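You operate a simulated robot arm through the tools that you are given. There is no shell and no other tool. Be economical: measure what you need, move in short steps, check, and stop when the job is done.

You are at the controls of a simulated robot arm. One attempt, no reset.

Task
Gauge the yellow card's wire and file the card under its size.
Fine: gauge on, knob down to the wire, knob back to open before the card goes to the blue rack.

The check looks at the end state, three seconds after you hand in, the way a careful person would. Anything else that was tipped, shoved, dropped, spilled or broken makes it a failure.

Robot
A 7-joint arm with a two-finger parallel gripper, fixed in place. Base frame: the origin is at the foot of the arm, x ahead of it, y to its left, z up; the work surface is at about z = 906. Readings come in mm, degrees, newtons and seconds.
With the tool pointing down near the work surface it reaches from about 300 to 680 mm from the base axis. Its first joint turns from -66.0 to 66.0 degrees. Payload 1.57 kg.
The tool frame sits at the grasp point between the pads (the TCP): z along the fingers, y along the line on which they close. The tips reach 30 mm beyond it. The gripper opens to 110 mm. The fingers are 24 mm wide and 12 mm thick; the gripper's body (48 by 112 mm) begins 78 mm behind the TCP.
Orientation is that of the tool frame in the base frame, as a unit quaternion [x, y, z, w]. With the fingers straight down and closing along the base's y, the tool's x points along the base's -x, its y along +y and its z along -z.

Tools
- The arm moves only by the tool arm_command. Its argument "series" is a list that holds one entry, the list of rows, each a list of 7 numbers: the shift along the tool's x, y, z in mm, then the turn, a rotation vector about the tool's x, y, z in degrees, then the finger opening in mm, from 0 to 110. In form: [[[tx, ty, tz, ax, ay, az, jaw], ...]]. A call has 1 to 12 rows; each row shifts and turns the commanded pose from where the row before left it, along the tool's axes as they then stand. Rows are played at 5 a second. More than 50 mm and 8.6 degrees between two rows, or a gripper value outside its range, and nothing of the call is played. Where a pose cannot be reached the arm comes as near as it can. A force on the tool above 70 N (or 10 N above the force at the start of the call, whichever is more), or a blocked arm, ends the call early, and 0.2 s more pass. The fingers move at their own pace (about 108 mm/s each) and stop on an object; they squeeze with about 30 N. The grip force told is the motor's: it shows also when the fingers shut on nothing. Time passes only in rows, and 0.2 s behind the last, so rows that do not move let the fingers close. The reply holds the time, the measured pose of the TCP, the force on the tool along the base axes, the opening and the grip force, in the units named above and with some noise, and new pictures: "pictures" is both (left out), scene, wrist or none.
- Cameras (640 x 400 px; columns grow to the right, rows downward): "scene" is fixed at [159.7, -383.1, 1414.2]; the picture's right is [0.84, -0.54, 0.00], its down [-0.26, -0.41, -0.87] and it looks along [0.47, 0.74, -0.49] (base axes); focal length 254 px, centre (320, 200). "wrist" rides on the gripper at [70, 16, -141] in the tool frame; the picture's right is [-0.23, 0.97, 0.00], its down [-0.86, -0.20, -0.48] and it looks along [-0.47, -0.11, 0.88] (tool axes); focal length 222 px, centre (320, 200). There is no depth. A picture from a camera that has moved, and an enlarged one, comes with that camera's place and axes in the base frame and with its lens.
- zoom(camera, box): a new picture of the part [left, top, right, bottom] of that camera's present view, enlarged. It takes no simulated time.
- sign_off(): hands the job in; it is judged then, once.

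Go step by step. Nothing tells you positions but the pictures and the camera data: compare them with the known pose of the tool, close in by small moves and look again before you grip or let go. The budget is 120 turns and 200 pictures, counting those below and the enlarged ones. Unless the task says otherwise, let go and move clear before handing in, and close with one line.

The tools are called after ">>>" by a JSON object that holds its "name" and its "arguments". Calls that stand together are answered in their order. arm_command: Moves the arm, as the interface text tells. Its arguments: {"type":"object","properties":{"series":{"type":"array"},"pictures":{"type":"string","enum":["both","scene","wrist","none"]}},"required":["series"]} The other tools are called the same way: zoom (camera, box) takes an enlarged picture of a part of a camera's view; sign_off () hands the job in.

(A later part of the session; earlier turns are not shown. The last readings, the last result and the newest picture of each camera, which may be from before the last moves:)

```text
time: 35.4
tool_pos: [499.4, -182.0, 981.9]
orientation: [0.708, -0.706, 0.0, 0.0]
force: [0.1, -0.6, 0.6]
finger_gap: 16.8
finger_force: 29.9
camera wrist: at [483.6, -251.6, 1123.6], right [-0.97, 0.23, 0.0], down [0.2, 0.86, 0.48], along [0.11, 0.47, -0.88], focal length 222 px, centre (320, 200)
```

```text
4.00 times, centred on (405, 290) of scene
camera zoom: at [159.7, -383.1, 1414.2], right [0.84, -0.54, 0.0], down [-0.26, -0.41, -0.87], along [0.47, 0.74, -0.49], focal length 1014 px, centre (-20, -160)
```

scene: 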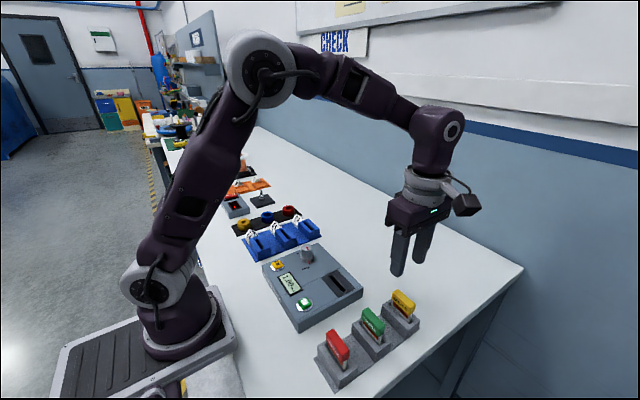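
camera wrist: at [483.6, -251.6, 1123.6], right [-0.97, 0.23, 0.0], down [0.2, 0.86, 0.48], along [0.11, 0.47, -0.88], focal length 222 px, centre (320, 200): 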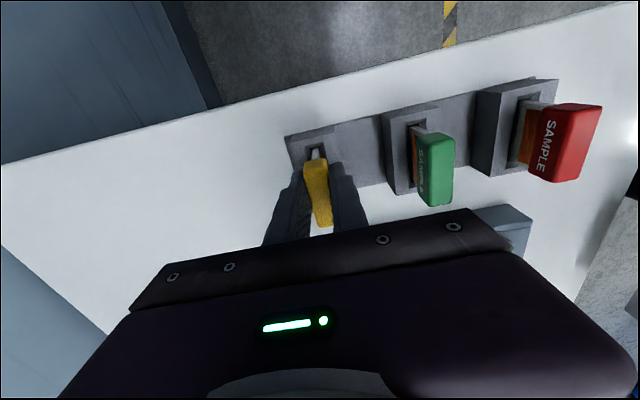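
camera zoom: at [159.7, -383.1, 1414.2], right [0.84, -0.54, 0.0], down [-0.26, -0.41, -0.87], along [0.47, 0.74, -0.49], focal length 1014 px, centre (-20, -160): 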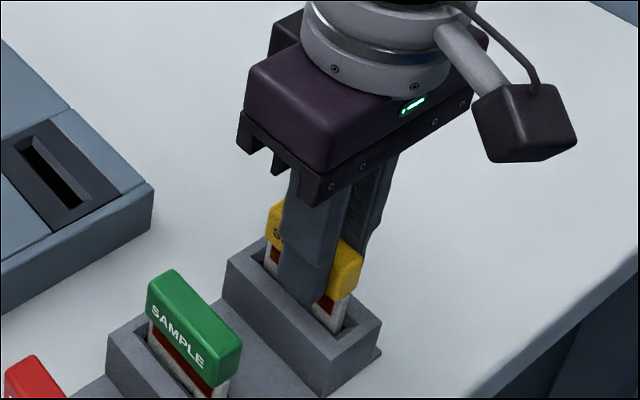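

The handle is gripped at its middle, 16.8 mm wide. I'm lifting the card straight out.

>>> {"name": "arm_command", "arguments": {"series": [[[0, 0, -15, 0, 0, 0, 10], [0, 0, -25, 0, 0, 0, 10], [0, 0, -40, 0, 0, 0, 10], [0, 0, -30, 0, 0, 0, 10], [0, 0, 0, 0, 0, 0, 10]]]}}

>>> {"name": "zoom", "arguments": {"camera": "scene", "box": [340, 200, 460, 320]}}

```text
time: 36.6
tool_pos: [498.3, -184.4, 1092.7]
orientation: [0.708, -0.706, -0.001, 0.0]
force: [-0.1, 0.2, -0.1]
finger_gap: 16.9
finger_force: 30.0
camera wrist: at [483.0, -253.9, 1234.6], right [-0.97, 0.23, 0.0], down [0.2, 0.86, 0.48], along [0.11, 0.47, -0.88], focal length 222 px, centre (320, 200)
```

scene: 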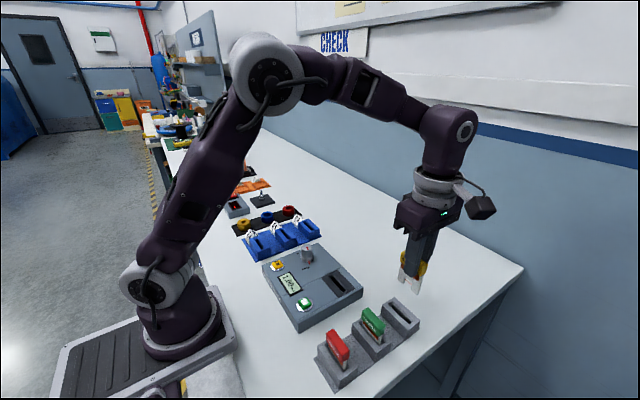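
wrist: 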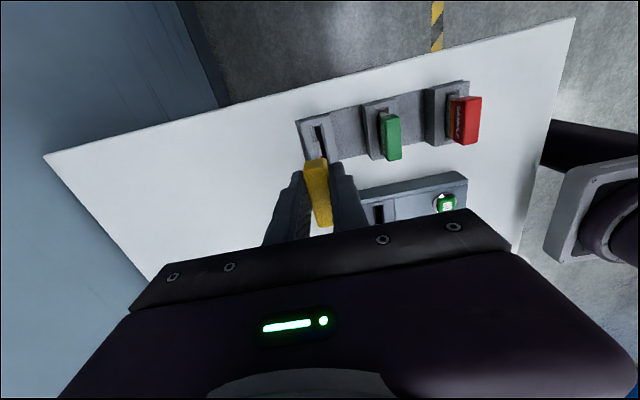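

```text
3.33 times, centred on (400, 260) of scene
camera zoom: at [159.7, -383.1, 1414.2], right [0.84, -0.54, 0.0], down [-0.26, -0.41, -0.87], along [0.47, 0.74, -0.49], focal length 845 px, centre (53, 0)
```

zoom: 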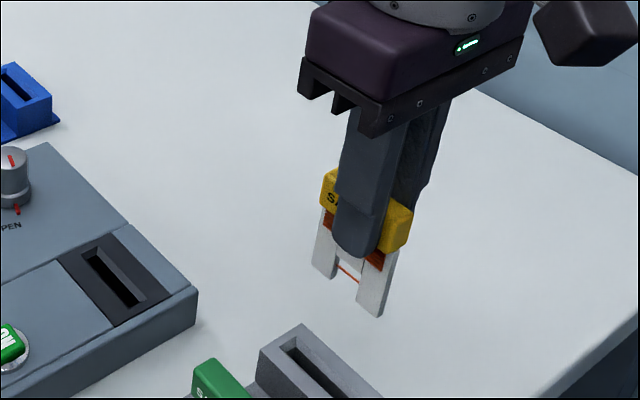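

The card with its wire is out cleanly. I'm moving past the gauge slot so the wrist camera can see it unobstructed.

>>> {"name": "arm_command", "arguments": {"series": [[[-42, 14, 0, 0, 0, 0, 10], [-42, 14, 0, 0, 0, 0, 10], [-42, 14, 0, 0, 0, 0, 10], [-42, 14, 0, 0, 0, 0, 10], [-37, 12, 0, 0, 0, 0, 10], [0, 0, 0, 0, 0, 0, 10]]], "pictures": "wrist"}}

>>> {"name": "zoom", "arguments": {"camera": "wrist", "box": [240, 60, 400, 180]}}

>>> {"name": "zoom", "arguments": {"camera": "scene", "box": [300, 250, 380, 310]}}

```text
time: 38.0
tool_pos: [432.5, 24.9, 1095.2]
orientation: [-0.707, 0.707, 0.0, 0.0]
force: [-0.7, 0.1, 0.0]
finger_gap: 16.8
finger_force: 29.5
camera wrist: at [415.4, -45.8, 1235.5], right [-0.97, 0.23, 0.0], down [0.2, 0.86, 0.48], along [0.11, 0.47, -0.88], focal length 222 px, centre (320, 200)
```

wrist: 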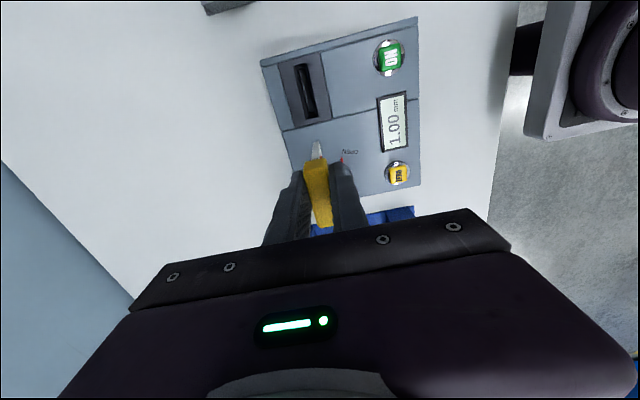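

```text
3.33 times, centred on (320, 120) of wrist
camera zoom: at [415.4, -45.8, 1235.5], right [-0.97, 0.23, 0.0], down [0.2, 0.86, 0.48], along [0.11, 0.47, -0.88], focal length 740 px, centre (320, 467)
```

zoom: 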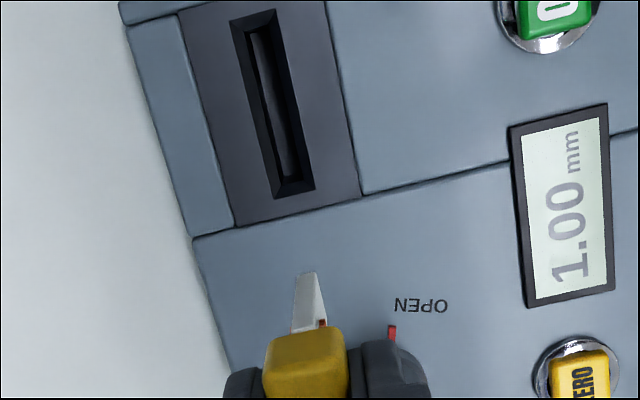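

```text
6.67 times, centred on (340, 280) of scene
camera zoom: at [159.7, -383.0, 1414.2], right [0.84, -0.54, 0.0], down [-0.26, -0.41, -0.87], along [0.47, 0.74, -0.49], focal length 1690 px, centre (187, -333)
```

zoom: 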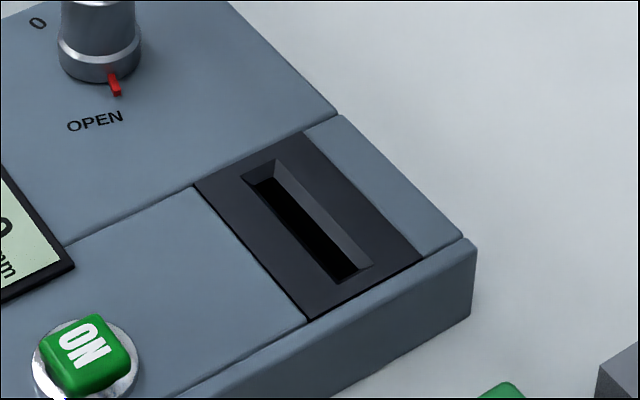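

The slot funnel centre is about (434.5, -36), 3.7 mm ahead of the card in x. I'm moving above it and lowering to just over the surface.

>>> {"name": "arm_command", "arguments": {"series": [[[31, -1.7, 0, 0, 0, 0, 10], [30.5, -2, 0, 0, 0, 0, 10], [0, 0, 35, 0, 0, 0, 10], [0, 0, 32, 0, 0, 0, 10], [0, 0, 0, 0, 0, 0, 10]]]}}

>>> {"name": "zoom", "arguments": {"camera": "wrist", "box": [260, 80, 400, 220]}}

>>> {"name": "zoom", "arguments": {"camera": "scene", "box": [290, 230, 390, 310]}}

```text
time: 39.2
tool_pos: [432.9, -39.7, 1026.0]
orientation: [0.708, -0.707, 0.0, 0.0]
force: [0.4, 0.3, -0.4]
finger_gap: 16.8
finger_force: 29.5
camera wrist: at [417.5, -108.5, 1167.2], right [-0.97, 0.23, 0.0], down [0.2, 0.86, 0.48], along [0.11, 0.47, -0.88], focal length 222 px, centre (320, 200)
```

scene: 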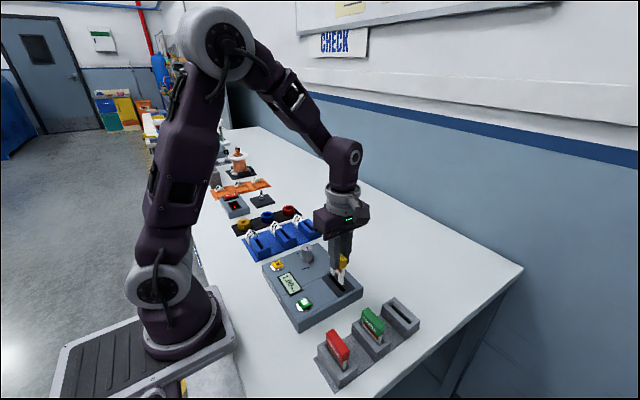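
wrist: 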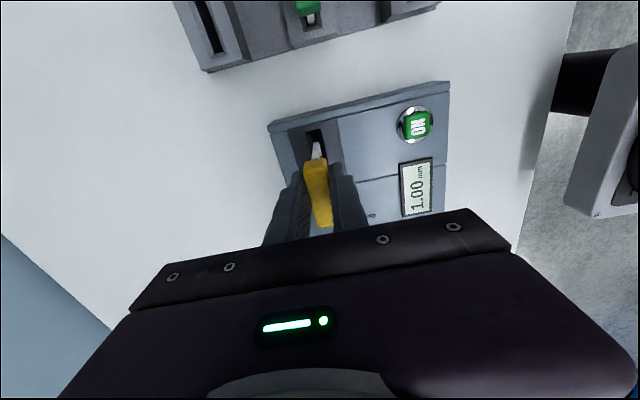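

```text
2.86 times, centred on (330, 150) of wrist
camera zoom: at [417.5, -108.5, 1167.2], right [-0.97, 0.23, 0.0], down [0.2, 0.86, 0.48], along [0.11, 0.47, -0.88], focal length 635 px, centre (291, 343)
```

zoom: 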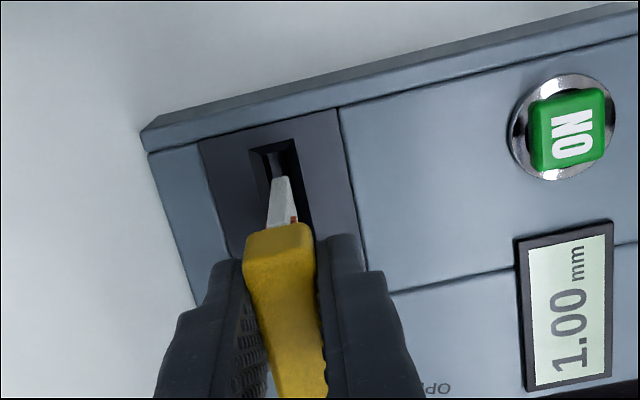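

```text
5.00 times, centred on (340, 270) of scene
camera zoom: at [159.7, -383.1, 1414.2], right [0.84, -0.54, 0.0], down [-0.26, -0.41, -0.87], along [0.47, 0.74, -0.49], focal length 1268 px, centre (220, -150)
```

zoom: 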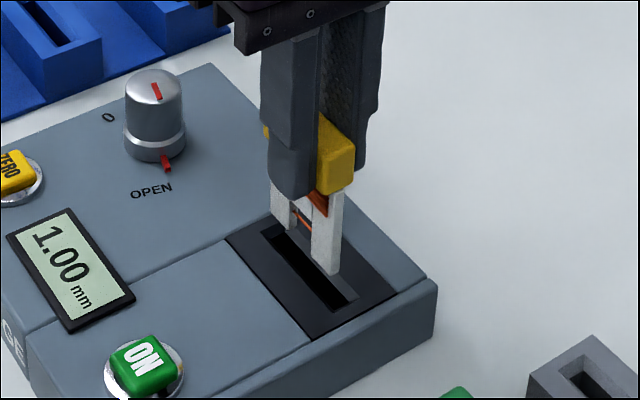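

The card is over the slot, with about 0.8 mm of correction needed. I'm inserting slowly.

>>> {"name": "arm_command", "arguments": {"series": [[[0, -0.8, 5, 0, 0, 0, 10], [0, 0, 5, 0, 0, 0, 10], [0, 0, 4, 0, 0, 0, 10], [0, 0, 3, 0, 0, 0, 10], [0, 0, 3, 0, 0, 0, 10], [0, 0, 0, 0, 0, 0, 10]]], "pictures": "wrist"}}

>>> {"name": "zoom", "arguments": {"camera": "scene", "box": [290, 230, 390, 310]}}

```text
time: 40.6
tool_pos: [436.3, -40.1, 1005.4]
orientation: [-0.707, 0.707, 0.0, 0.0]
force: [-0.3, -7.7, 7.8]
finger_gap: 16.8
finger_force: 30.4
camera wrist: at [419.6, -109.6, 1147.0], right [-0.97, 0.23, 0.0], down [0.2, 0.86, 0.48], along [0.11, 0.47, -0.88], focal length 222 px, centre (320, 200)
```

wrist: 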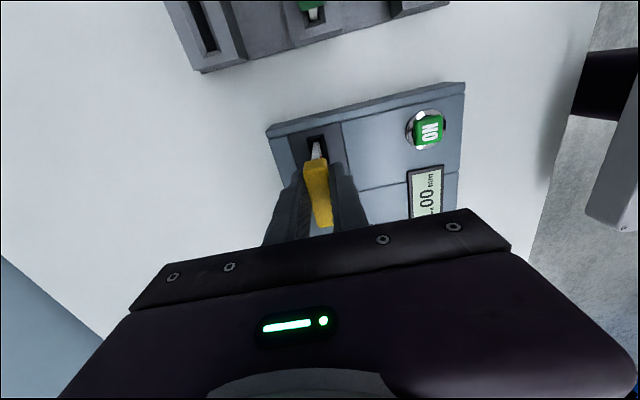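

```text
5.00 times, centred on (340, 270) of scene
camera zoom: at [159.6, -383.3, 1414.2], right [0.84, -0.54, 0.0], down [-0.26, -0.41, -0.87], along [0.47, 0.74, -0.49], focal length 1268 px, centre (220, -150)
```

zoom: 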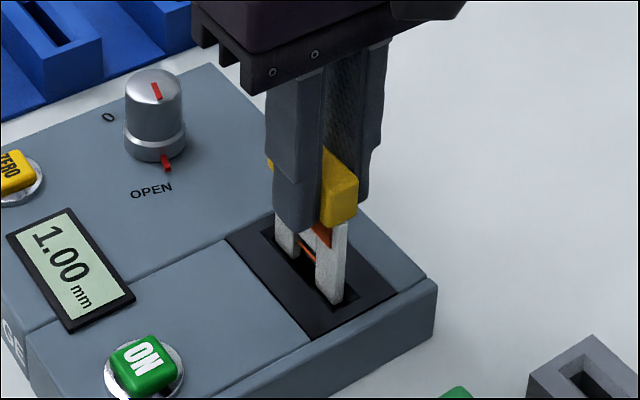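

There's light contact at the +y end of the funnel. I'll shift 2 mm towards -y and continue.

>>> {"name": "arm_command", "arguments": {"series": [[[2, 0, -1, 0, 0, 0, 10], [0, 0, 2, 0, 0, 0, 10], [0, 0, 2, 0, 0, 0, 10], [0, 0, 2, 0, 0, 0, 10], [0, 0, 0, 0, 0, 0, 10]]], "pictures": "none"}}

>>> {"name": "zoom", "arguments": {"camera": "scene", "box": [300, 240, 380, 310]}}

>>> {"name": "zoom", "arguments": {"camera": "wrist", "box": [260, 80, 400, 220]}}

```text
time: 41.8
tool_pos: [435.6, -41.2, 1000.7]
orientation: [0.707, -0.707, 0.0, 0.0]
force: [-0.2, -0.4, -0.6]
finger_gap: 17.0
finger_force: 29.4
```

```text
5.71 times, centred on (340, 275) of scene
camera zoom: at [159.7, -383.1, 1414.2], right [0.84, -0.54, 0.0], down [-0.26, -0.41, -0.87], along [0.47, 0.74, -0.49], focal length 1449 px, centre (206, -229)
```

zoom: 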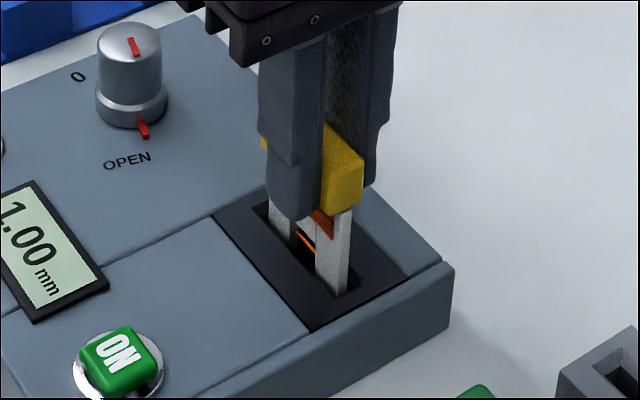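

```text
2.86 times, centred on (330, 150) of wrist
camera zoom: at [419.1, -111.0, 1141.4], right [-0.97, 0.23, 0.0], down [0.2, 0.86, 0.48], along [0.11, 0.47, -0.88], focal length 635 px, centre (291, 343)
```

zoom: 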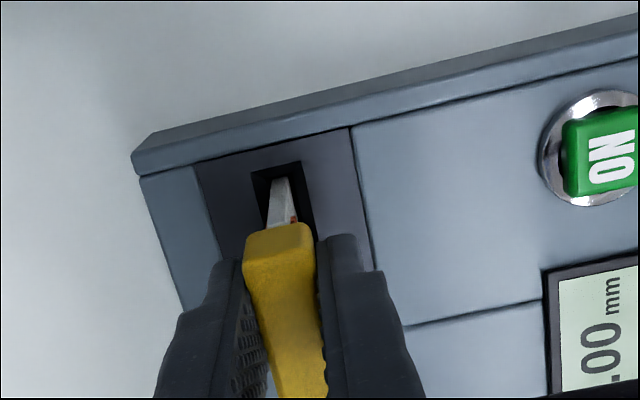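

Entering freely with no force. I'm lowering further until it seats.

>>> {"name": "arm_command", "arguments": {"series": [[[0, 0, 3, 0, 0, 0, 10], [0, 0, 3, 0, 0, 0, 10], [0, 0, 3, 0, 0, 0, 10], [0, 0, 2, 0, 0, 0, 10], [0, 0, 0, 0, 0, 0, 10]]], "pictures": "none"}}

>>> {"name": "zoom", "arguments": {"camera": "scene", "box": [300, 240, 380, 310]}}

```text
time: 43.0
tool_pos: [435.4, -41.1, 989.7]
orientation: [0.707, -0.707, 0.0, 0.0]
force: [-0.3, -0.5, 0.7]
finger_gap: 17.5
finger_force: 30.0
```

```text
5.71 times, centred on (340, 275) of scene
camera zoom: at [159.7, -383.1, 1414.2], right [0.84, -0.54, 0.0], down [-0.26, -0.41, -0.87], along [0.47, 0.74, -0.49], focal length 1449 px, centre (206, -229)
```

zoom: 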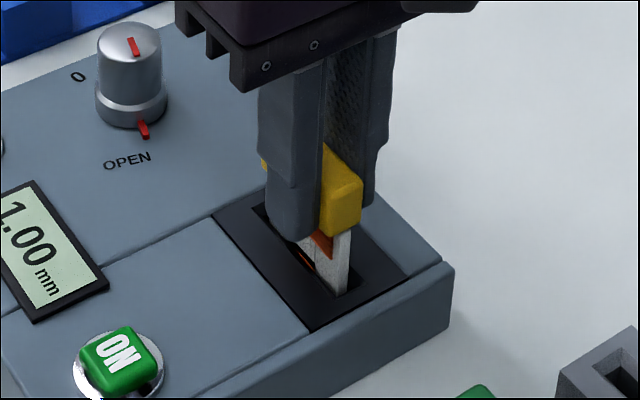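

>>> {"name": "arm_command", "arguments": {"series": [[[0, 0, 2, 0, 0, 0, 10], [0, 0, 2, 0, 0, 0, 10], [0, 0, 2, 0, 0, 0, 10], [0, 0, 0, 0, 0, 0, 10]]], "pictures": "none"}}

>>> {"name": "zoom", "arguments": {"camera": "scene", "box": [300, 240, 380, 310]}}

```text
time: 44.0
tool_pos: [436.0, -41.5, 983.2]
orientation: [0.708, -0.706, 0.001, -0.001]
force: [0.4, -1.2, -0.2]
finger_gap: 16.8
finger_force: 29.9
```

```text
5.71 times, centred on (340, 275) of scene
camera zoom: at [159.7, -383.1, 1414.2], right [0.84, -0.54, 0.0], down [-0.26, -0.41, -0.87], along [0.47, 0.74, -0.49], focal length 1449 px, centre (206, -229)
```

zoom: 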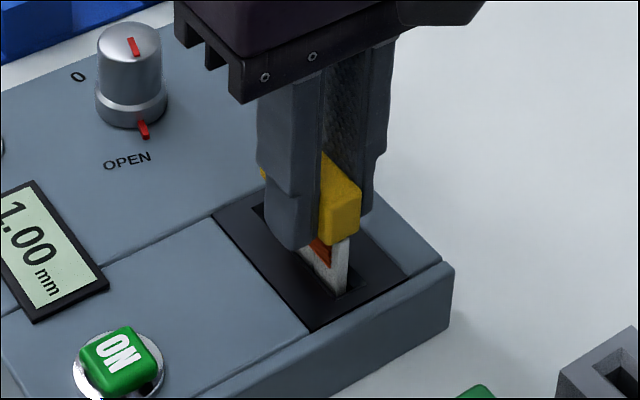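

>>> {"name": "arm_command", "arguments": {"series": [[[0, 0, 1.5, 0, 0, 0, 10], [0, 0, 1.5, 0, 0, 0, 10], [0, 0, 1.5, 0, 0, 0, 10], [0, 0, 0, 0, 0, 0, 10]]], "pictures": "none"}}

>>> {"name": "zoom", "arguments": {"camera": "scene", "box": [300, 240, 380, 310]}}

```text
time: 45.0
tool_pos: [434.9, -40.4, 979.4]
orientation: [-0.707, 0.707, -0.001, 0.001]
force: [0.0, 0.5, 24.4]
finger_gap: 16.9
finger_force: 29.7
```

```text
5.71 times, centred on (340, 275) of scene
camera zoom: at [159.3, -383.0, 1414.3], right [0.84, -0.54, 0.0], down [-0.26, -0.41, -0.87], along [0.47, 0.74, -0.49], focal length 1449 px, centre (206, -229)
```

zoom: 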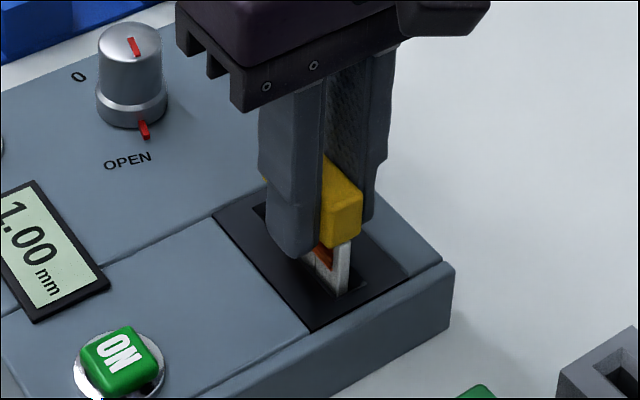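

The card is seated, with about 24 N of contact. I'm easing off, releasing, lifting clear and going to the knob.

>>> {"name": "arm_command", "arguments": {"series": [[[0, 0, -1.5, 0, 0, 0, 10], [0, 0, 0, 0, 0, 0, 50], [0, 0, 0, 0, 0, 0, 50], [0, 0, -40, 0, 0, 0, 50], [0, 0, -40, 0, 0, 0, 55], [-40, 7, 0, 0, 0, 0, 60], [-40, 7, 0, 0, 0, 0, 60], [-40.3, 6.5, 0, 0, 0, 0, 60], [0, 0, 0, 0, 0, 0, 60]]]}}

>>> {"name": "zoom", "arguments": {"camera": "scene", "box": [260, 220, 380, 320]}}

```text
time: 47.0
tool_pos: [413.6, 80.2, 1058.9]
orientation: [0.707, -0.707, 0.001, 0.0]
force: [-0.5, 0.2, -0.1]
finger_gap: 60.0
finger_force: 0.1
camera wrist: at [397.7, 9.9, 1200.0], right [-0.97, 0.23, 0.0], down [0.2, 0.86, 0.48], along [0.11, 0.47, -0.88], focal length 222 px, centre (320, 200)
```

scene: 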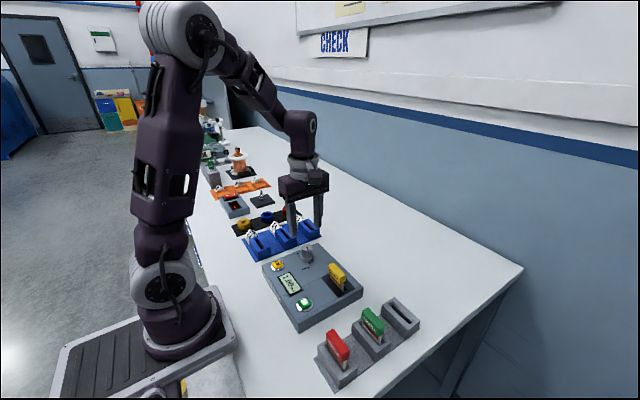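
wrist: 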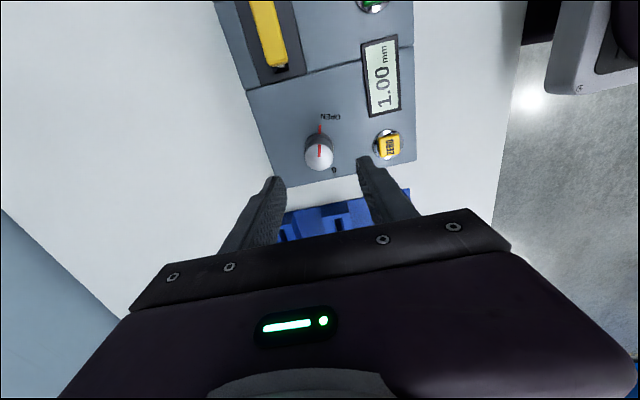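

```text
4.00 times, centred on (320, 270) of scene
camera zoom: at [159.7, -383.0, 1414.2], right [0.84, -0.54, 0.0], down [-0.26, -0.41, -0.87], along [0.47, 0.74, -0.49], focal length 1014 px, centre (320, -80)
```

zoom: 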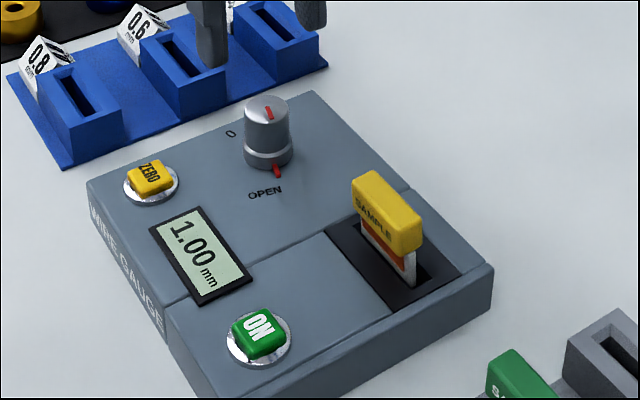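

The card stands in the gauge. I'm lowering over the knob and gripping it.

>>> {"name": "arm_command", "arguments": {"series": [[[0, 0, 30, 0, 0, 0, 60], [0, 0, 30, 0, 0, 0, 60], [0, 0, 17, 0, 0, 0, 60], [0, 0, 0, 0, 0, 0, 45], [0, 0, 0, 0, 0, 0, 20], [0, 0, 0, 0, 0, 0, 20], [0, 0, 0, 0, 0, 0, 20]]], "pictures": "none"}}

>>> {"name": "zoom", "arguments": {"camera": "scene", "box": [260, 220, 360, 300]}}

```text
time: 48.6
tool_pos: [416.6, 79.3, 982.8]
orientation: [0.707, -0.707, 0.0, -0.002]
force: [20.3, -1.5, -14.0]
finger_gap: 31.8
finger_force: 40.2
```

```text
5.00 times, centred on (310, 260) of scene
camera zoom: at [160.4, -383.1, 1414.1], right [0.84, -0.54, 0.0], down [-0.26, -0.41, -0.87], along [0.47, 0.74, -0.49], focal length 1268 px, centre (370, -100)
```

zoom: 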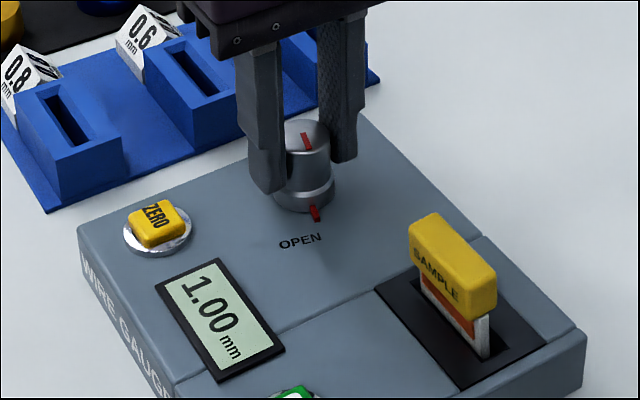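

>>> {"name": "arm_command", "arguments": {"series": [[[0, -1.8, 0, 0, 0, 0, 20], [0, 0, 0, 0, 0, 6, 20], [0, 0, 0, 0, 0, 6, 20], [0, 0, 0, 0, 0, 5, 20], [0, 0, 0, 0, 0, 0, 20]]], "pictures": "none"}}

>>> {"name": "zoom", "arguments": {"camera": "scene", "box": [260, 220, 360, 300]}}

```text
time: 49.8
tool_pos: [415.5, 78.7, 983.6]
orientation: [-0.595, 0.804, 0.001, -0.003]
force: [-15.8, 10.2, -26.2]
finger_gap: 32.3
finger_force: 40.7
```

```text
5.00 times, centred on (310, 260) of scene
camera zoom: at [159.5, -382.7, 1414.3], right [0.84, -0.54, 0.0], down [-0.26, -0.41, -0.87], along [0.47, 0.74, -0.49], focal length 1268 px, centre (370, -100)
```

zoom: 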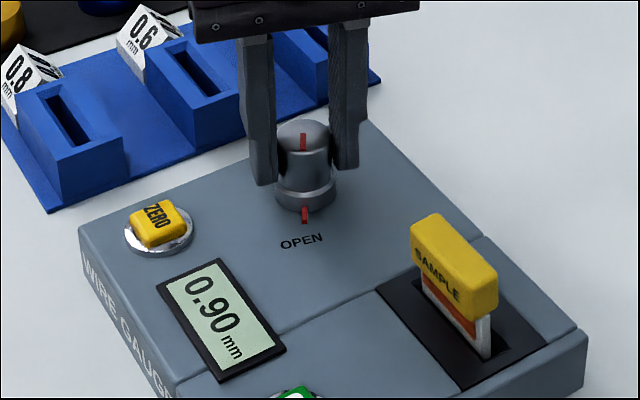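

>>> {"name": "arm_command", "arguments": {"series": [[[0, 1.0, 0, 0, 0, 0, 20], [0, 0, 0, 0, 0, 4, 20], [0, 0, 0, 0, 0, 4, 20], [0, 0, 0, 0, 0, 3, 20], [0, 0, 0, 0, 0, 3, 20], [0, 0, 0, 0, 0, 0, 20]]], "pictures": "none"}}

>>> {"name": "zoom", "arguments": {"camera": "scene", "box": [260, 220, 360, 300]}}

```text
time: 51.2
tool_pos: [414.0, 78.4, 983.1]
orientation: [-0.493, 0.87, 0.0, -0.002]
force: [-25.7, 6.4, -27.2]
finger_gap: 32.0
finger_force: 40.6
```

```text
5.00 times, centred on (310, 260) of scene
camera zoom: at [159.3, -382.8, 1414.3], right [0.84, -0.54, 0.0], down [-0.26, -0.41, -0.87], along [0.47, 0.74, -0.49], focal length 1268 px, centre (370, -100)
```

zoom: 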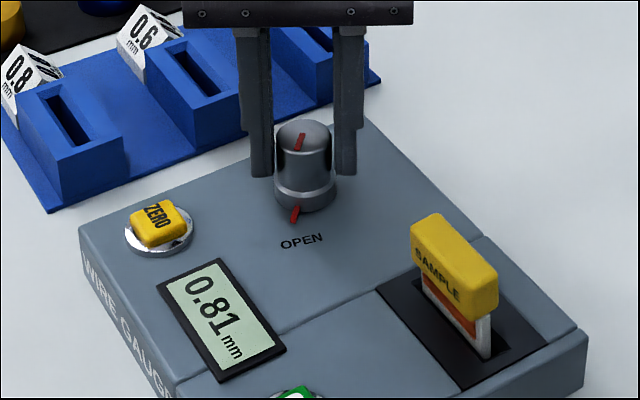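

>>> {"name": "arm_command", "arguments": {"series": [[[0, 2, 0.5, 0, 0, 0, 20], [0, 0, 0, 0, 0, 2, 20], [0, 0, 0, 0, 0, 2, 20], [0, 0, 0, 0, 0, 0, 20]]], "pictures": "none"}}

>>> {"name": "zoom", "arguments": {"camera": "scene", "box": [260, 220, 360, 300]}}

```text
time: 52.2
tool_pos: [414.4, 78.8, 982.8]
orientation: [-0.461, 0.887, 0.0, 0.001]
force: [-6.4, -17.8, 3.4]
finger_gap: 32.1
finger_force: 40.5
```

```text
5.00 times, centred on (310, 260) of scene
camera zoom: at [159.5, -383.6, 1414.1], right [0.84, -0.54, 0.0], down [-0.26, -0.41, -0.87], along [0.47, 0.74, -0.49], focal length 1268 px, centre (370, -100)
```

zoom: 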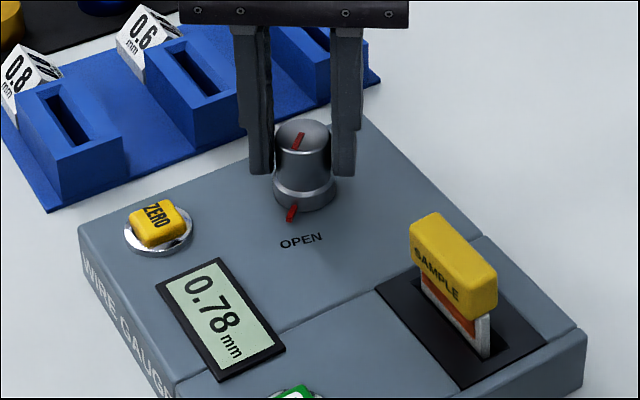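

It went past 0.80 freely. I'm continuing towards 0.6.

>>> {"name": "arm_command", "arguments": {"series": [[[0, 0, 0, 0, 0, 4, 20], [0, 0, 0, 0, 0, 4, 20], [0, 0, 0, 0, 0, 4, 20], [0, 0, 0, 0, 0, 4, 20], [0, 0, 0, 0, 0, 2, 20], [0, 0, 0, 0, 0, 0, 20]]], "pictures": "none"}}

>>> {"name": "zoom", "arguments": {"camera": "scene", "box": [260, 220, 360, 300]}}

```text
time: 53.6
tool_pos: [414.5, 78.8, 983.0]
orientation: [-0.318, 0.948, 0.0, 0.0]
force: [-3.5, -21.7, 5.9]
finger_gap: 32.1
finger_force: 40.6
```

```text
5.00 times, centred on (310, 260) of scene
camera zoom: at [159.5, -383.7, 1414.1], right [0.84, -0.54, 0.0], down [-0.26, -0.41, -0.87], along [0.47, 0.74, -0.49], focal length 1268 px, centre (370, -100)
```

zoom: 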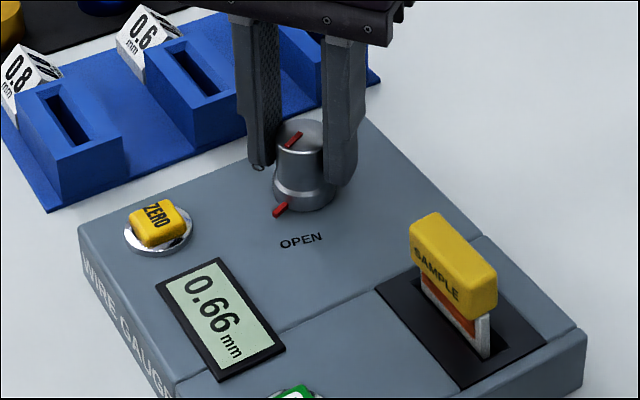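

>>> {"name": "arm_command", "arguments": {"series": [[[0, -1, 0, 0, 0, 0, 20], [0, 0, 0, 0, 0, 3, 20], [0, 0, 0, 0, 0, 3, 20], [0, 0, 0, 0, 0, 3, 20], [0, 0, 0, 0, 0, 0, 20]]], "pictures": "none"}}

>>> {"name": "zoom", "arguments": {"camera": "scene", "box": [260, 220, 360, 300]}}

```text
time: 54.8
tool_pos: [414.2, 80.1, 984.2]
orientation: [-0.242, 0.97, 0.0, -0.001]
force: [-11.6, -8.1, 13.3]
finger_gap: 31.9
finger_force: 40.1
```

```text
5.00 times, centred on (310, 260) of scene
camera zoom: at [159.2, -383.3, 1414.2], right [0.84, -0.54, 0.0], down [-0.26, -0.41, -0.87], along [0.47, 0.74, -0.49], focal length 1268 px, centre (370, -100)
```

zoom: 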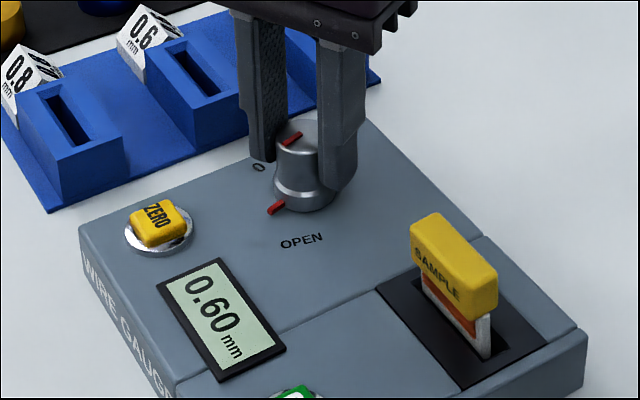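

It shows 0.60. I'm nudging a little more to see whether it stops here on the wire.

>>> {"name": "arm_command", "arguments": {"series": [[[0, 0, 0, 0, 0, 2, 20], [0, 0, 0, 0, 0, 2, 20], [0, 0, 0, 0, 0, 0, 20]]], "pictures": "none"}}

>>> {"name": "zoom", "arguments": {"camera": "scene", "box": [260, 220, 360, 300]}}

```text
time: 55.6
tool_pos: [414.2, 79.6, 983.8]
orientation: [-0.208, 0.978, 0.0, 0.0]
force: [-11.8, 1.7, 22.1]
finger_gap: 32.0
finger_force: 40.6
```

```text
5.00 times, centred on (310, 260) of scene
camera zoom: at [159.1, -383.1, 1414.3], right [0.84, -0.54, 0.0], down [-0.26, -0.41, -0.87], along [0.47, 0.74, -0.49], focal length 1268 px, centre (370, -100)
```

zoom: 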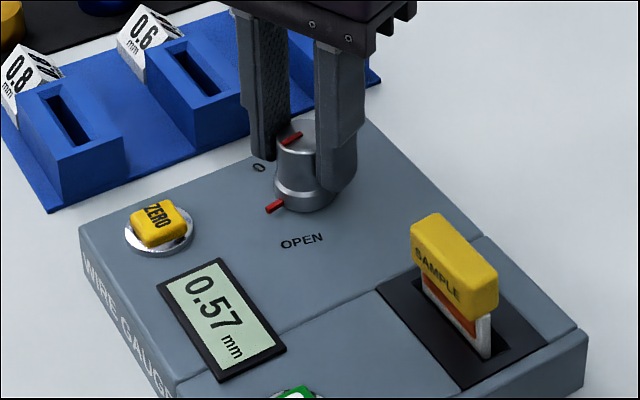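

It passed 0.60 freely too, so I'm continuing towards 0.4.

>>> {"name": "arm_command", "arguments": {"series": [[[0, 0, -0.5, 0, 0, 4, 20], [0, 0, 0, 0, 0, 4, 20], [0, 0, 0, 0, 0, 4, 20], [0, 0, 0, 0, 0, 4, 20], [0, 0, 0, 0, 0, 0, 20]]], "pictures": "none"}}

>>> {"name": "zoom", "arguments": {"camera": "scene", "box": [260, 220, 360, 300]}}

```text
time: 56.8
tool_pos: [414.9, 79.7, 984.9]
orientation: [-0.07, 0.998, -0.001, -0.001]
force: [-7.8, 8.2, -18.9]
finger_gap: 32.0
finger_force: 40.6
```

```text
5.00 times, centred on (310, 260) of scene
camera zoom: at [159.7, -382.8, 1414.3], right [0.84, -0.54, 0.0], down [-0.26, -0.41, -0.87], along [0.47, 0.74, -0.49], focal length 1268 px, centre (370, -100)
```

zoom: 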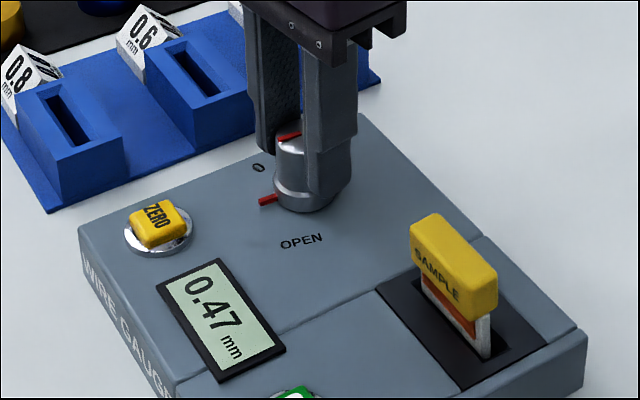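

>>> {"name": "arm_command", "arguments": {"series": [[[0, 0.5, 0, 0, 0, 3, 20], [0, 0, 0, 0, 0, 3, 20], [0, 0, 0, 0, 0, 2, 20], [0, 0, 0, 0, 0, 0, 20]]], "pictures": "none"}}

>>> {"name": "zoom", "arguments": {"camera": "scene", "box": [260, 220, 360, 300]}}

```text
time: 57.8
tool_pos: [414.3, 79.3, 983.8]
orientation: [-0.001, 1.0, 0.0, 0.001]
force: [-3.5, 1.2, -7.2]
finger_gap: 32.3
finger_force: 40.8
```

```text
5.00 times, centred on (310, 260) of scene
camera zoom: at [159.7, -383.0, 1414.2], right [0.84, -0.54, 0.0], down [-0.26, -0.41, -0.87], along [0.47, 0.74, -0.49], focal length 1268 px, centre (370, -100)
```

zoom: 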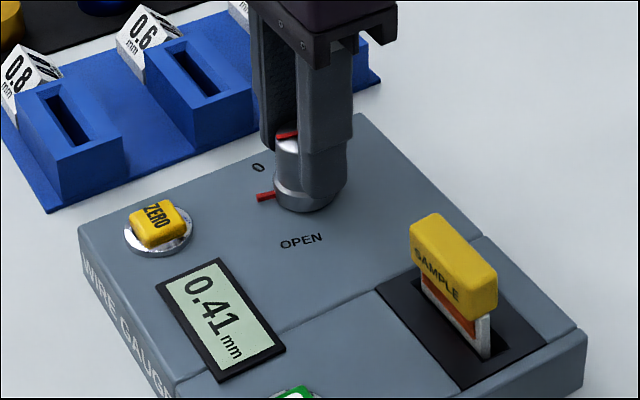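

>>> {"name": "arm_command", "arguments": {"series": [[[0, 0, 0, 0, 0, 2, 20], [0, 0, 0, 0, 0, 2, 20], [0, 0, 0, 0, 0, 0, 20]]], "pictures": "none"}}

>>> {"name": "zoom", "arguments": {"camera": "scene", "box": [260, 220, 360, 300]}}

```text
time: 58.6
tool_pos: [415.3, 80.0, 984.4]
orientation: [0.034, 0.999, 0.0, 0.001]
force: [-4.1, -0.6, 8.1]
finger_gap: 32.0
finger_force: 40.2
```

```text
5.00 times, centred on (310, 260) of scene
camera zoom: at [159.5, -383.1, 1414.2], right [0.84, -0.54, 0.0], down [-0.26, -0.41, -0.87], along [0.47, 0.74, -0.49], focal length 1268 px, centre (370, -100)
```

zoom: 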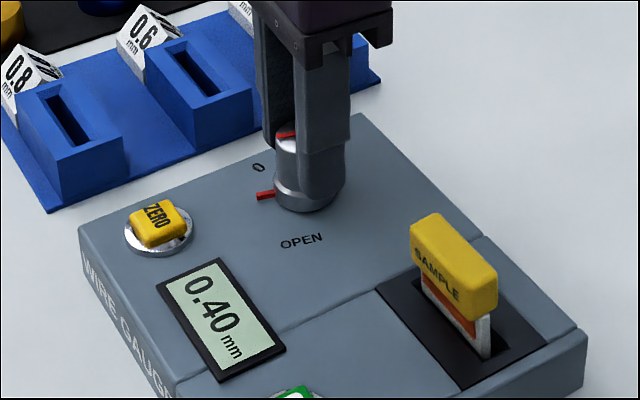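

>>> {"name": "arm_command", "arguments": {"series": [[[0, 0, 0, 0, 0, 2, 20], [0, 0, 0, 0, 0, 1, 20], [0, 0, 0, 0, 0, 0, 20]]], "pictures": "none"}}

>>> {"name": "zoom", "arguments": {"camera": "scene", "box": [260, 220, 360, 300]}}

```text
time: 59.4
tool_pos: [414.0, 81.2, 984.8]
orientation: [0.061, 0.998, 0.001, 0.0]
force: [3.6, 0.7, -1.7]
finger_gap: 32.3
finger_force: 40.7
```

```text
5.00 times, centred on (310, 260) of scene
camera zoom: at [159.8, -383.0, 1414.2], right [0.84, -0.54, 0.0], down [-0.26, -0.41, -0.87], along [0.47, 0.74, -0.49], focal length 1268 px, centre (370, -100)
```

zoom: 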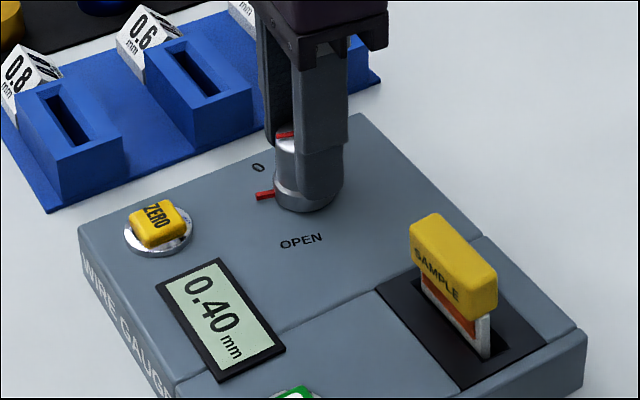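

The display is pinned at 0.40 as the knob stops on the wire, so the card belongs in the 0.4 slot. I'm turning the knob back to open.

>>> {"name": "arm_command", "arguments": {"series": [[[0, 0, 0, 0, 0, -7, 20], [0, 0, 0, 0, 0, -7, 20], [0, 0, 0, 0, 0, -7, 20], [0, 0, 0, 0, 0, -7, 20], [0, 0, 0, 0, 0, -7, 20], [0, 0, 0, 0, 0, -7, 20], [0, 0, 0, 0, 0, 0, 20]]], "pictures": "none"}}

```text
time: 61.0
tool_pos: [413.9, 81.6, 983.6]
orientation: [-0.301, 0.953, 0.0, 0.0]
force: [8.4, -13.3, -7.8]
finger_gap: 32.2
finger_force: 40.9
```

>>> {"name": "arm_command", "arguments": {"series": [[[0, -1.2, 0, 0, 0, -7, 20], [0, 0, 0, 0, 0, -7, 20], [0, 0, 0, 0, 0, -7, 20], [0, 0, 0, 0, 0, -7, 20], [0, 0, 0, 0, 0, -7, 20], [0, 0, 0, 0, 0, 0, 20]]], "pictures": "none"}}

>>> {"name": "zoom", "arguments": {"camera": "scene", "box": [260, 220, 360, 300]}}

```text
time: 62.4
tool_pos: [415.3, 80.8, 983.3]
orientation: [-0.575, 0.818, 0.0, 0.0]
force: [-6.2, -3.7, 11.4]
finger_gap: 32.0
finger_force: 40.5
```

```text
5.00 times, centred on (310, 260) of scene
camera zoom: at [159.4, -383.2, 1414.2], right [0.84, -0.54, 0.0], down [-0.26, -0.41, -0.87], along [0.47, 0.74, -0.49], focal length 1268 px, centre (370, -100)
```

zoom: 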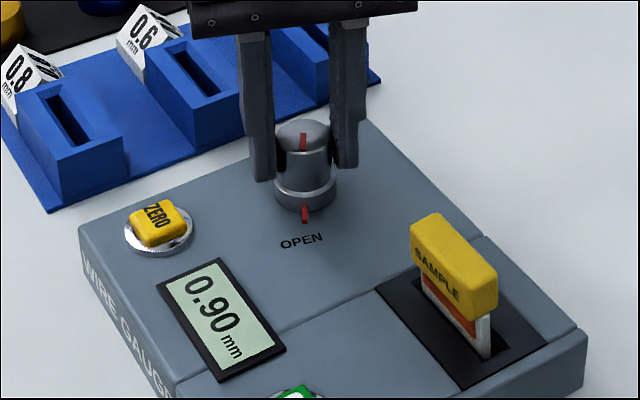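

>>> {"name": "arm_command", "arguments": {"series": [[[0, 0, 0, 0, 0, -6, 20], [0, 0, 0, 0, 0, -6, 20], [0, 0, 0, 0, 0, -5, 20], [0, 0, 0, 0, 0, -2, 20], [0, 0, 0, 0, 0, 0, 20]]], "pictures": "none"}}

>>> {"name": "zoom", "arguments": {"camera": "scene", "box": [260, 220, 360, 300]}}

```text
time: 63.6
tool_pos: [414.8, 81.0, 984.0]
orientation: [-0.702, 0.712, 0.0, -0.001]
force: [-12.4, 5.2, 0.6]
finger_gap: 32.1
finger_force: 39.9
```

```text
5.00 times, centred on (310, 260) of scene
camera zoom: at [159.3, -382.9, 1414.3], right [0.84, -0.54, 0.0], down [-0.26, -0.41, -0.87], along [0.47, 0.74, -0.49], focal length 1268 px, centre (370, -100)
```

zoom: 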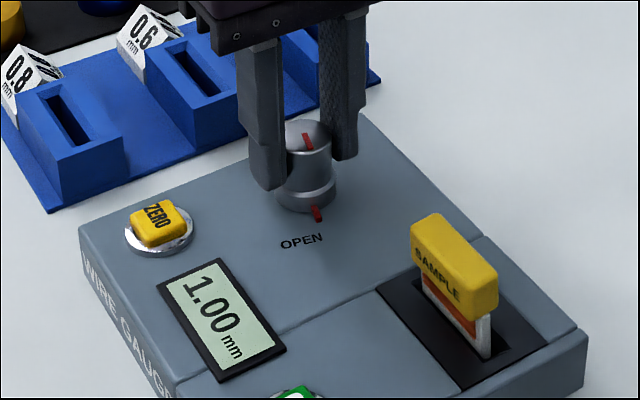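

Open again at 1.00. I'm releasing, lifting and returning above the card.

>>> {"name": "arm_command", "arguments": {"series": [[[0, 0, 0, 0, 0, 0, 60], [0, 0, 0, 0, 0, 0, 60], [0, 0, -40, 0, 0, 0, 60], [0, 0, -40, 0, 0, -1, 60], [40.5, -7, 0, 0, 0, 0, 50], [40.5, -7, 0, 0, 0, 0, 50], [40.5, -6.5, 0, 0, 0, 0, 50], [0, 0, 40, 0, 0, 0, 50], [0, 0, 0, 0, 0, 0, 50]]], "pictures": "wrist"}}

>>> {"name": "zoom", "arguments": {"camera": "scene", "box": [260, 220, 380, 310]}}

```text
time: 65.6
tool_pos: [434.7, -41.3, 1023.0]
orientation: [-0.707, 0.707, -0.001, 0.0]
force: [0.0, -0.1, -0.1]
finger_gap: 50.3
finger_force: 0.0
camera wrist: at [418.2, -111.5, 1164.2], right [-0.97, 0.23, 0.0], down [0.2, 0.86, 0.48], along [0.11, 0.47, -0.88], focal length 222 px, centre (320, 200)
```

wrist: 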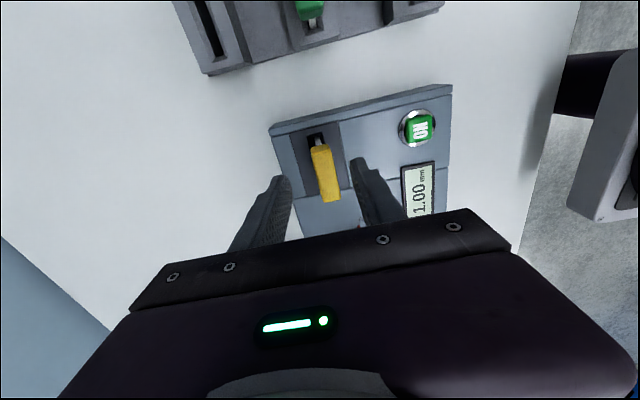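

```text
4.44 times, centred on (320, 265) of scene
camera zoom: at [159.7, -383.1, 1414.2], right [0.84, -0.54, 0.0], down [-0.26, -0.41, -0.87], along [0.47, 0.74, -0.49], focal length 1127 px, centre (320, -89)
```

zoom: 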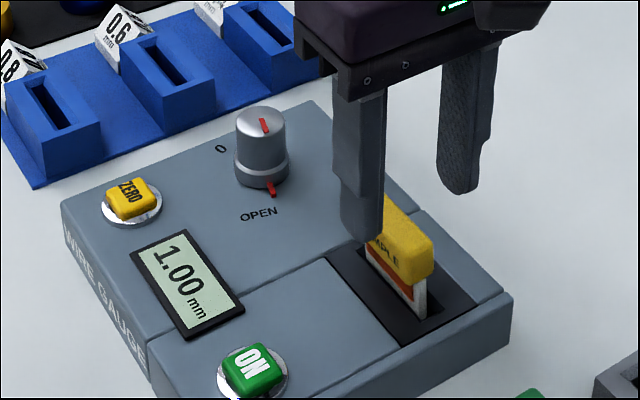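

>>> {"name": "arm_command", "arguments": {"series": [[[0, 1, 20, 0, 0, 0, 50], [0, 0, 15, 0, 0, 0, 50], [0, 0, 6.5, 0, 0, 0, 50], [0, 0, 0, 0, 0, 0, 30], [0, 0, 0, 0, 0, 0, 10], [0, 0, 0, 0, 0, 0, 10], [0, 0, 0, 0, 0, 0, 10]]], "pictures": "wrist"}}

>>> {"name": "zoom", "arguments": {"camera": "scene", "box": [290, 230, 390, 310]}}

```text
time: 67.2
tool_pos: [433.7, -42.8, 983.6]
orientation: [0.707, -0.707, 0.0, 0.0]
force: [-0.4, 0.4, 0.3]
finger_gap: 16.8
finger_force: 29.5
camera wrist: at [417.5, -111.6, 1123.6], right [-0.97, 0.23, 0.0], down [0.2, 0.86, 0.48], along [0.11, 0.47, -0.88], focal length 222 px, centre (320, 200)
```

wrist: 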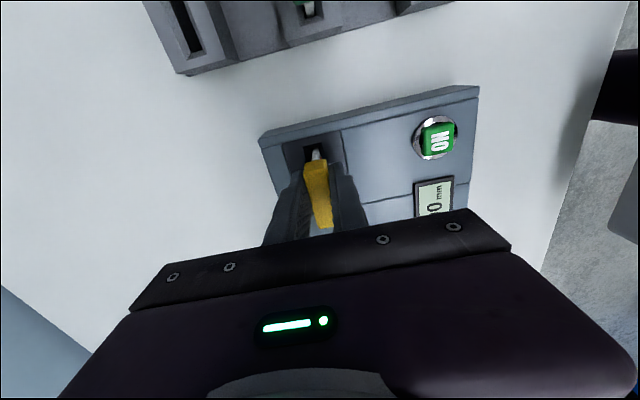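

```text
5.00 times, centred on (340, 270) of scene
camera zoom: at [159.7, -383.1, 1414.2], right [0.84, -0.54, 0.0], down [-0.26, -0.41, -0.87], along [0.47, 0.74, -0.49], focal length 1268 px, centre (220, -150)
```

zoom: 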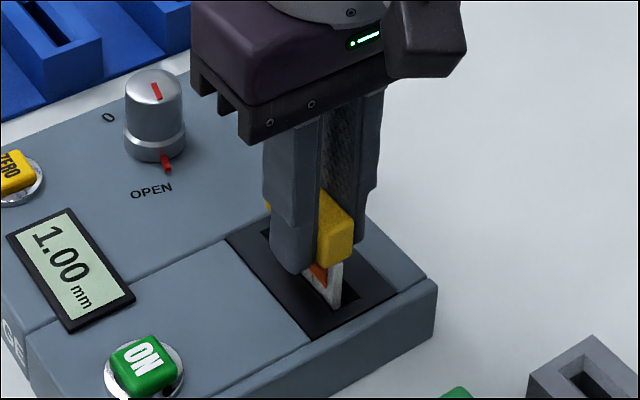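

Gripped. I'm lifting out and moving past the 0.4 rack slot, estimated at about (488, 200), for a look.

>>> {"name": "arm_command", "arguments": {"series": [[[0, 0, -15, 0, 0, 0, 10], [0, 0, -30, 0, 0, 0, 10], [0, 0, -40, 0, 0, 0, 10], [0, 0, -30, 0, 0, 0, 10], [-43, -7.7, 0, 0, 0, 0, 10], [-43, -7.7, 0, 0, 0, 0, 10], [-43, -7.7, 0, 0, 0, 0, 10], [-43, -7.7, 0, 0, 0, 0, 10], [-43, -7.7, 0, 0, 0, 0, 10], [-43, -7.7, 0, 0, 0, 0, 10], [-45, -7.8, 0, 0, 0, 0, 10], [0, 0, 0, 0, 0, 0, 10]]]}}

>>> {"name": "zoom", "arguments": {"camera": "wrist", "box": [240, 40, 400, 180]}}

>>> {"name": "zoom", "arguments": {"camera": "scene", "box": [230, 180, 350, 280]}}

```text
time: 69.8
tool_pos: [489.6, 262.5, 1096.4]
orientation: [0.707, -0.707, -0.001, 0.0]
force: [-0.3, -0.6, -1.2]
finger_gap: 16.6
finger_force: 29.5
camera wrist: at [473.3, 192.0, 1236.3], right [-0.97, 0.23, 0.0], down [0.2, 0.86, 0.48], along [0.11, 0.47, -0.88], focal length 222 px, centre (320, 200)
```

scene: 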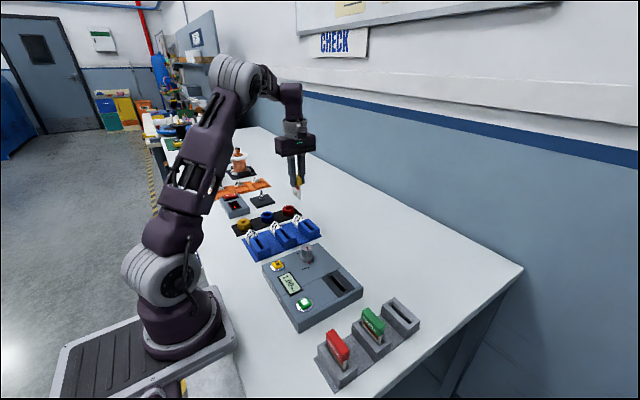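
wrist: 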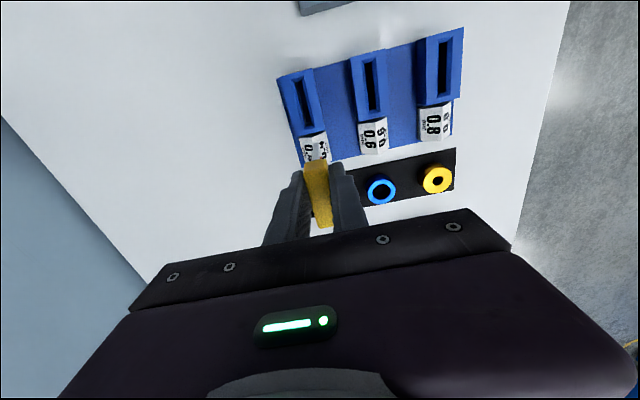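

```text
2.86 times, centred on (320, 110) of wrist
camera zoom: at [473.3, 192.0, 1236.3], right [-0.97, 0.23, 0.0], down [0.2, 0.86, 0.48], along [0.11, 0.47, -0.88], focal length 635 px, centre (320, 457)
```

zoom: 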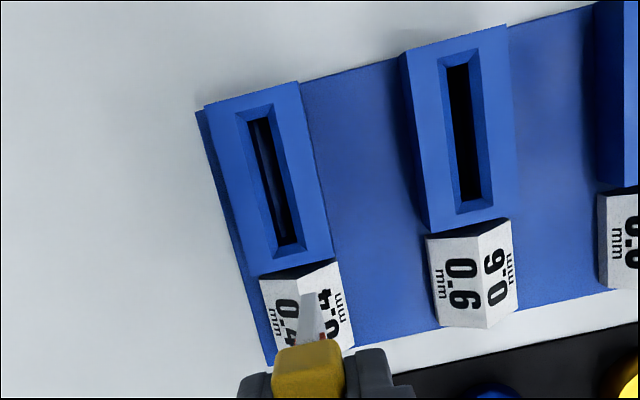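

```text
4.00 times, centred on (290, 230) of scene
camera zoom: at [159.7, -383.0, 1414.2], right [0.84, -0.54, 0.0], down [-0.26, -0.41, -0.87], along [0.47, 0.74, -0.49], focal length 1014 px, centre (440, 80)
```

zoom: 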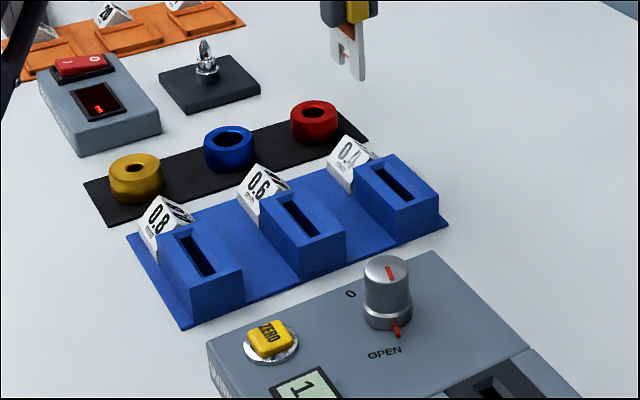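

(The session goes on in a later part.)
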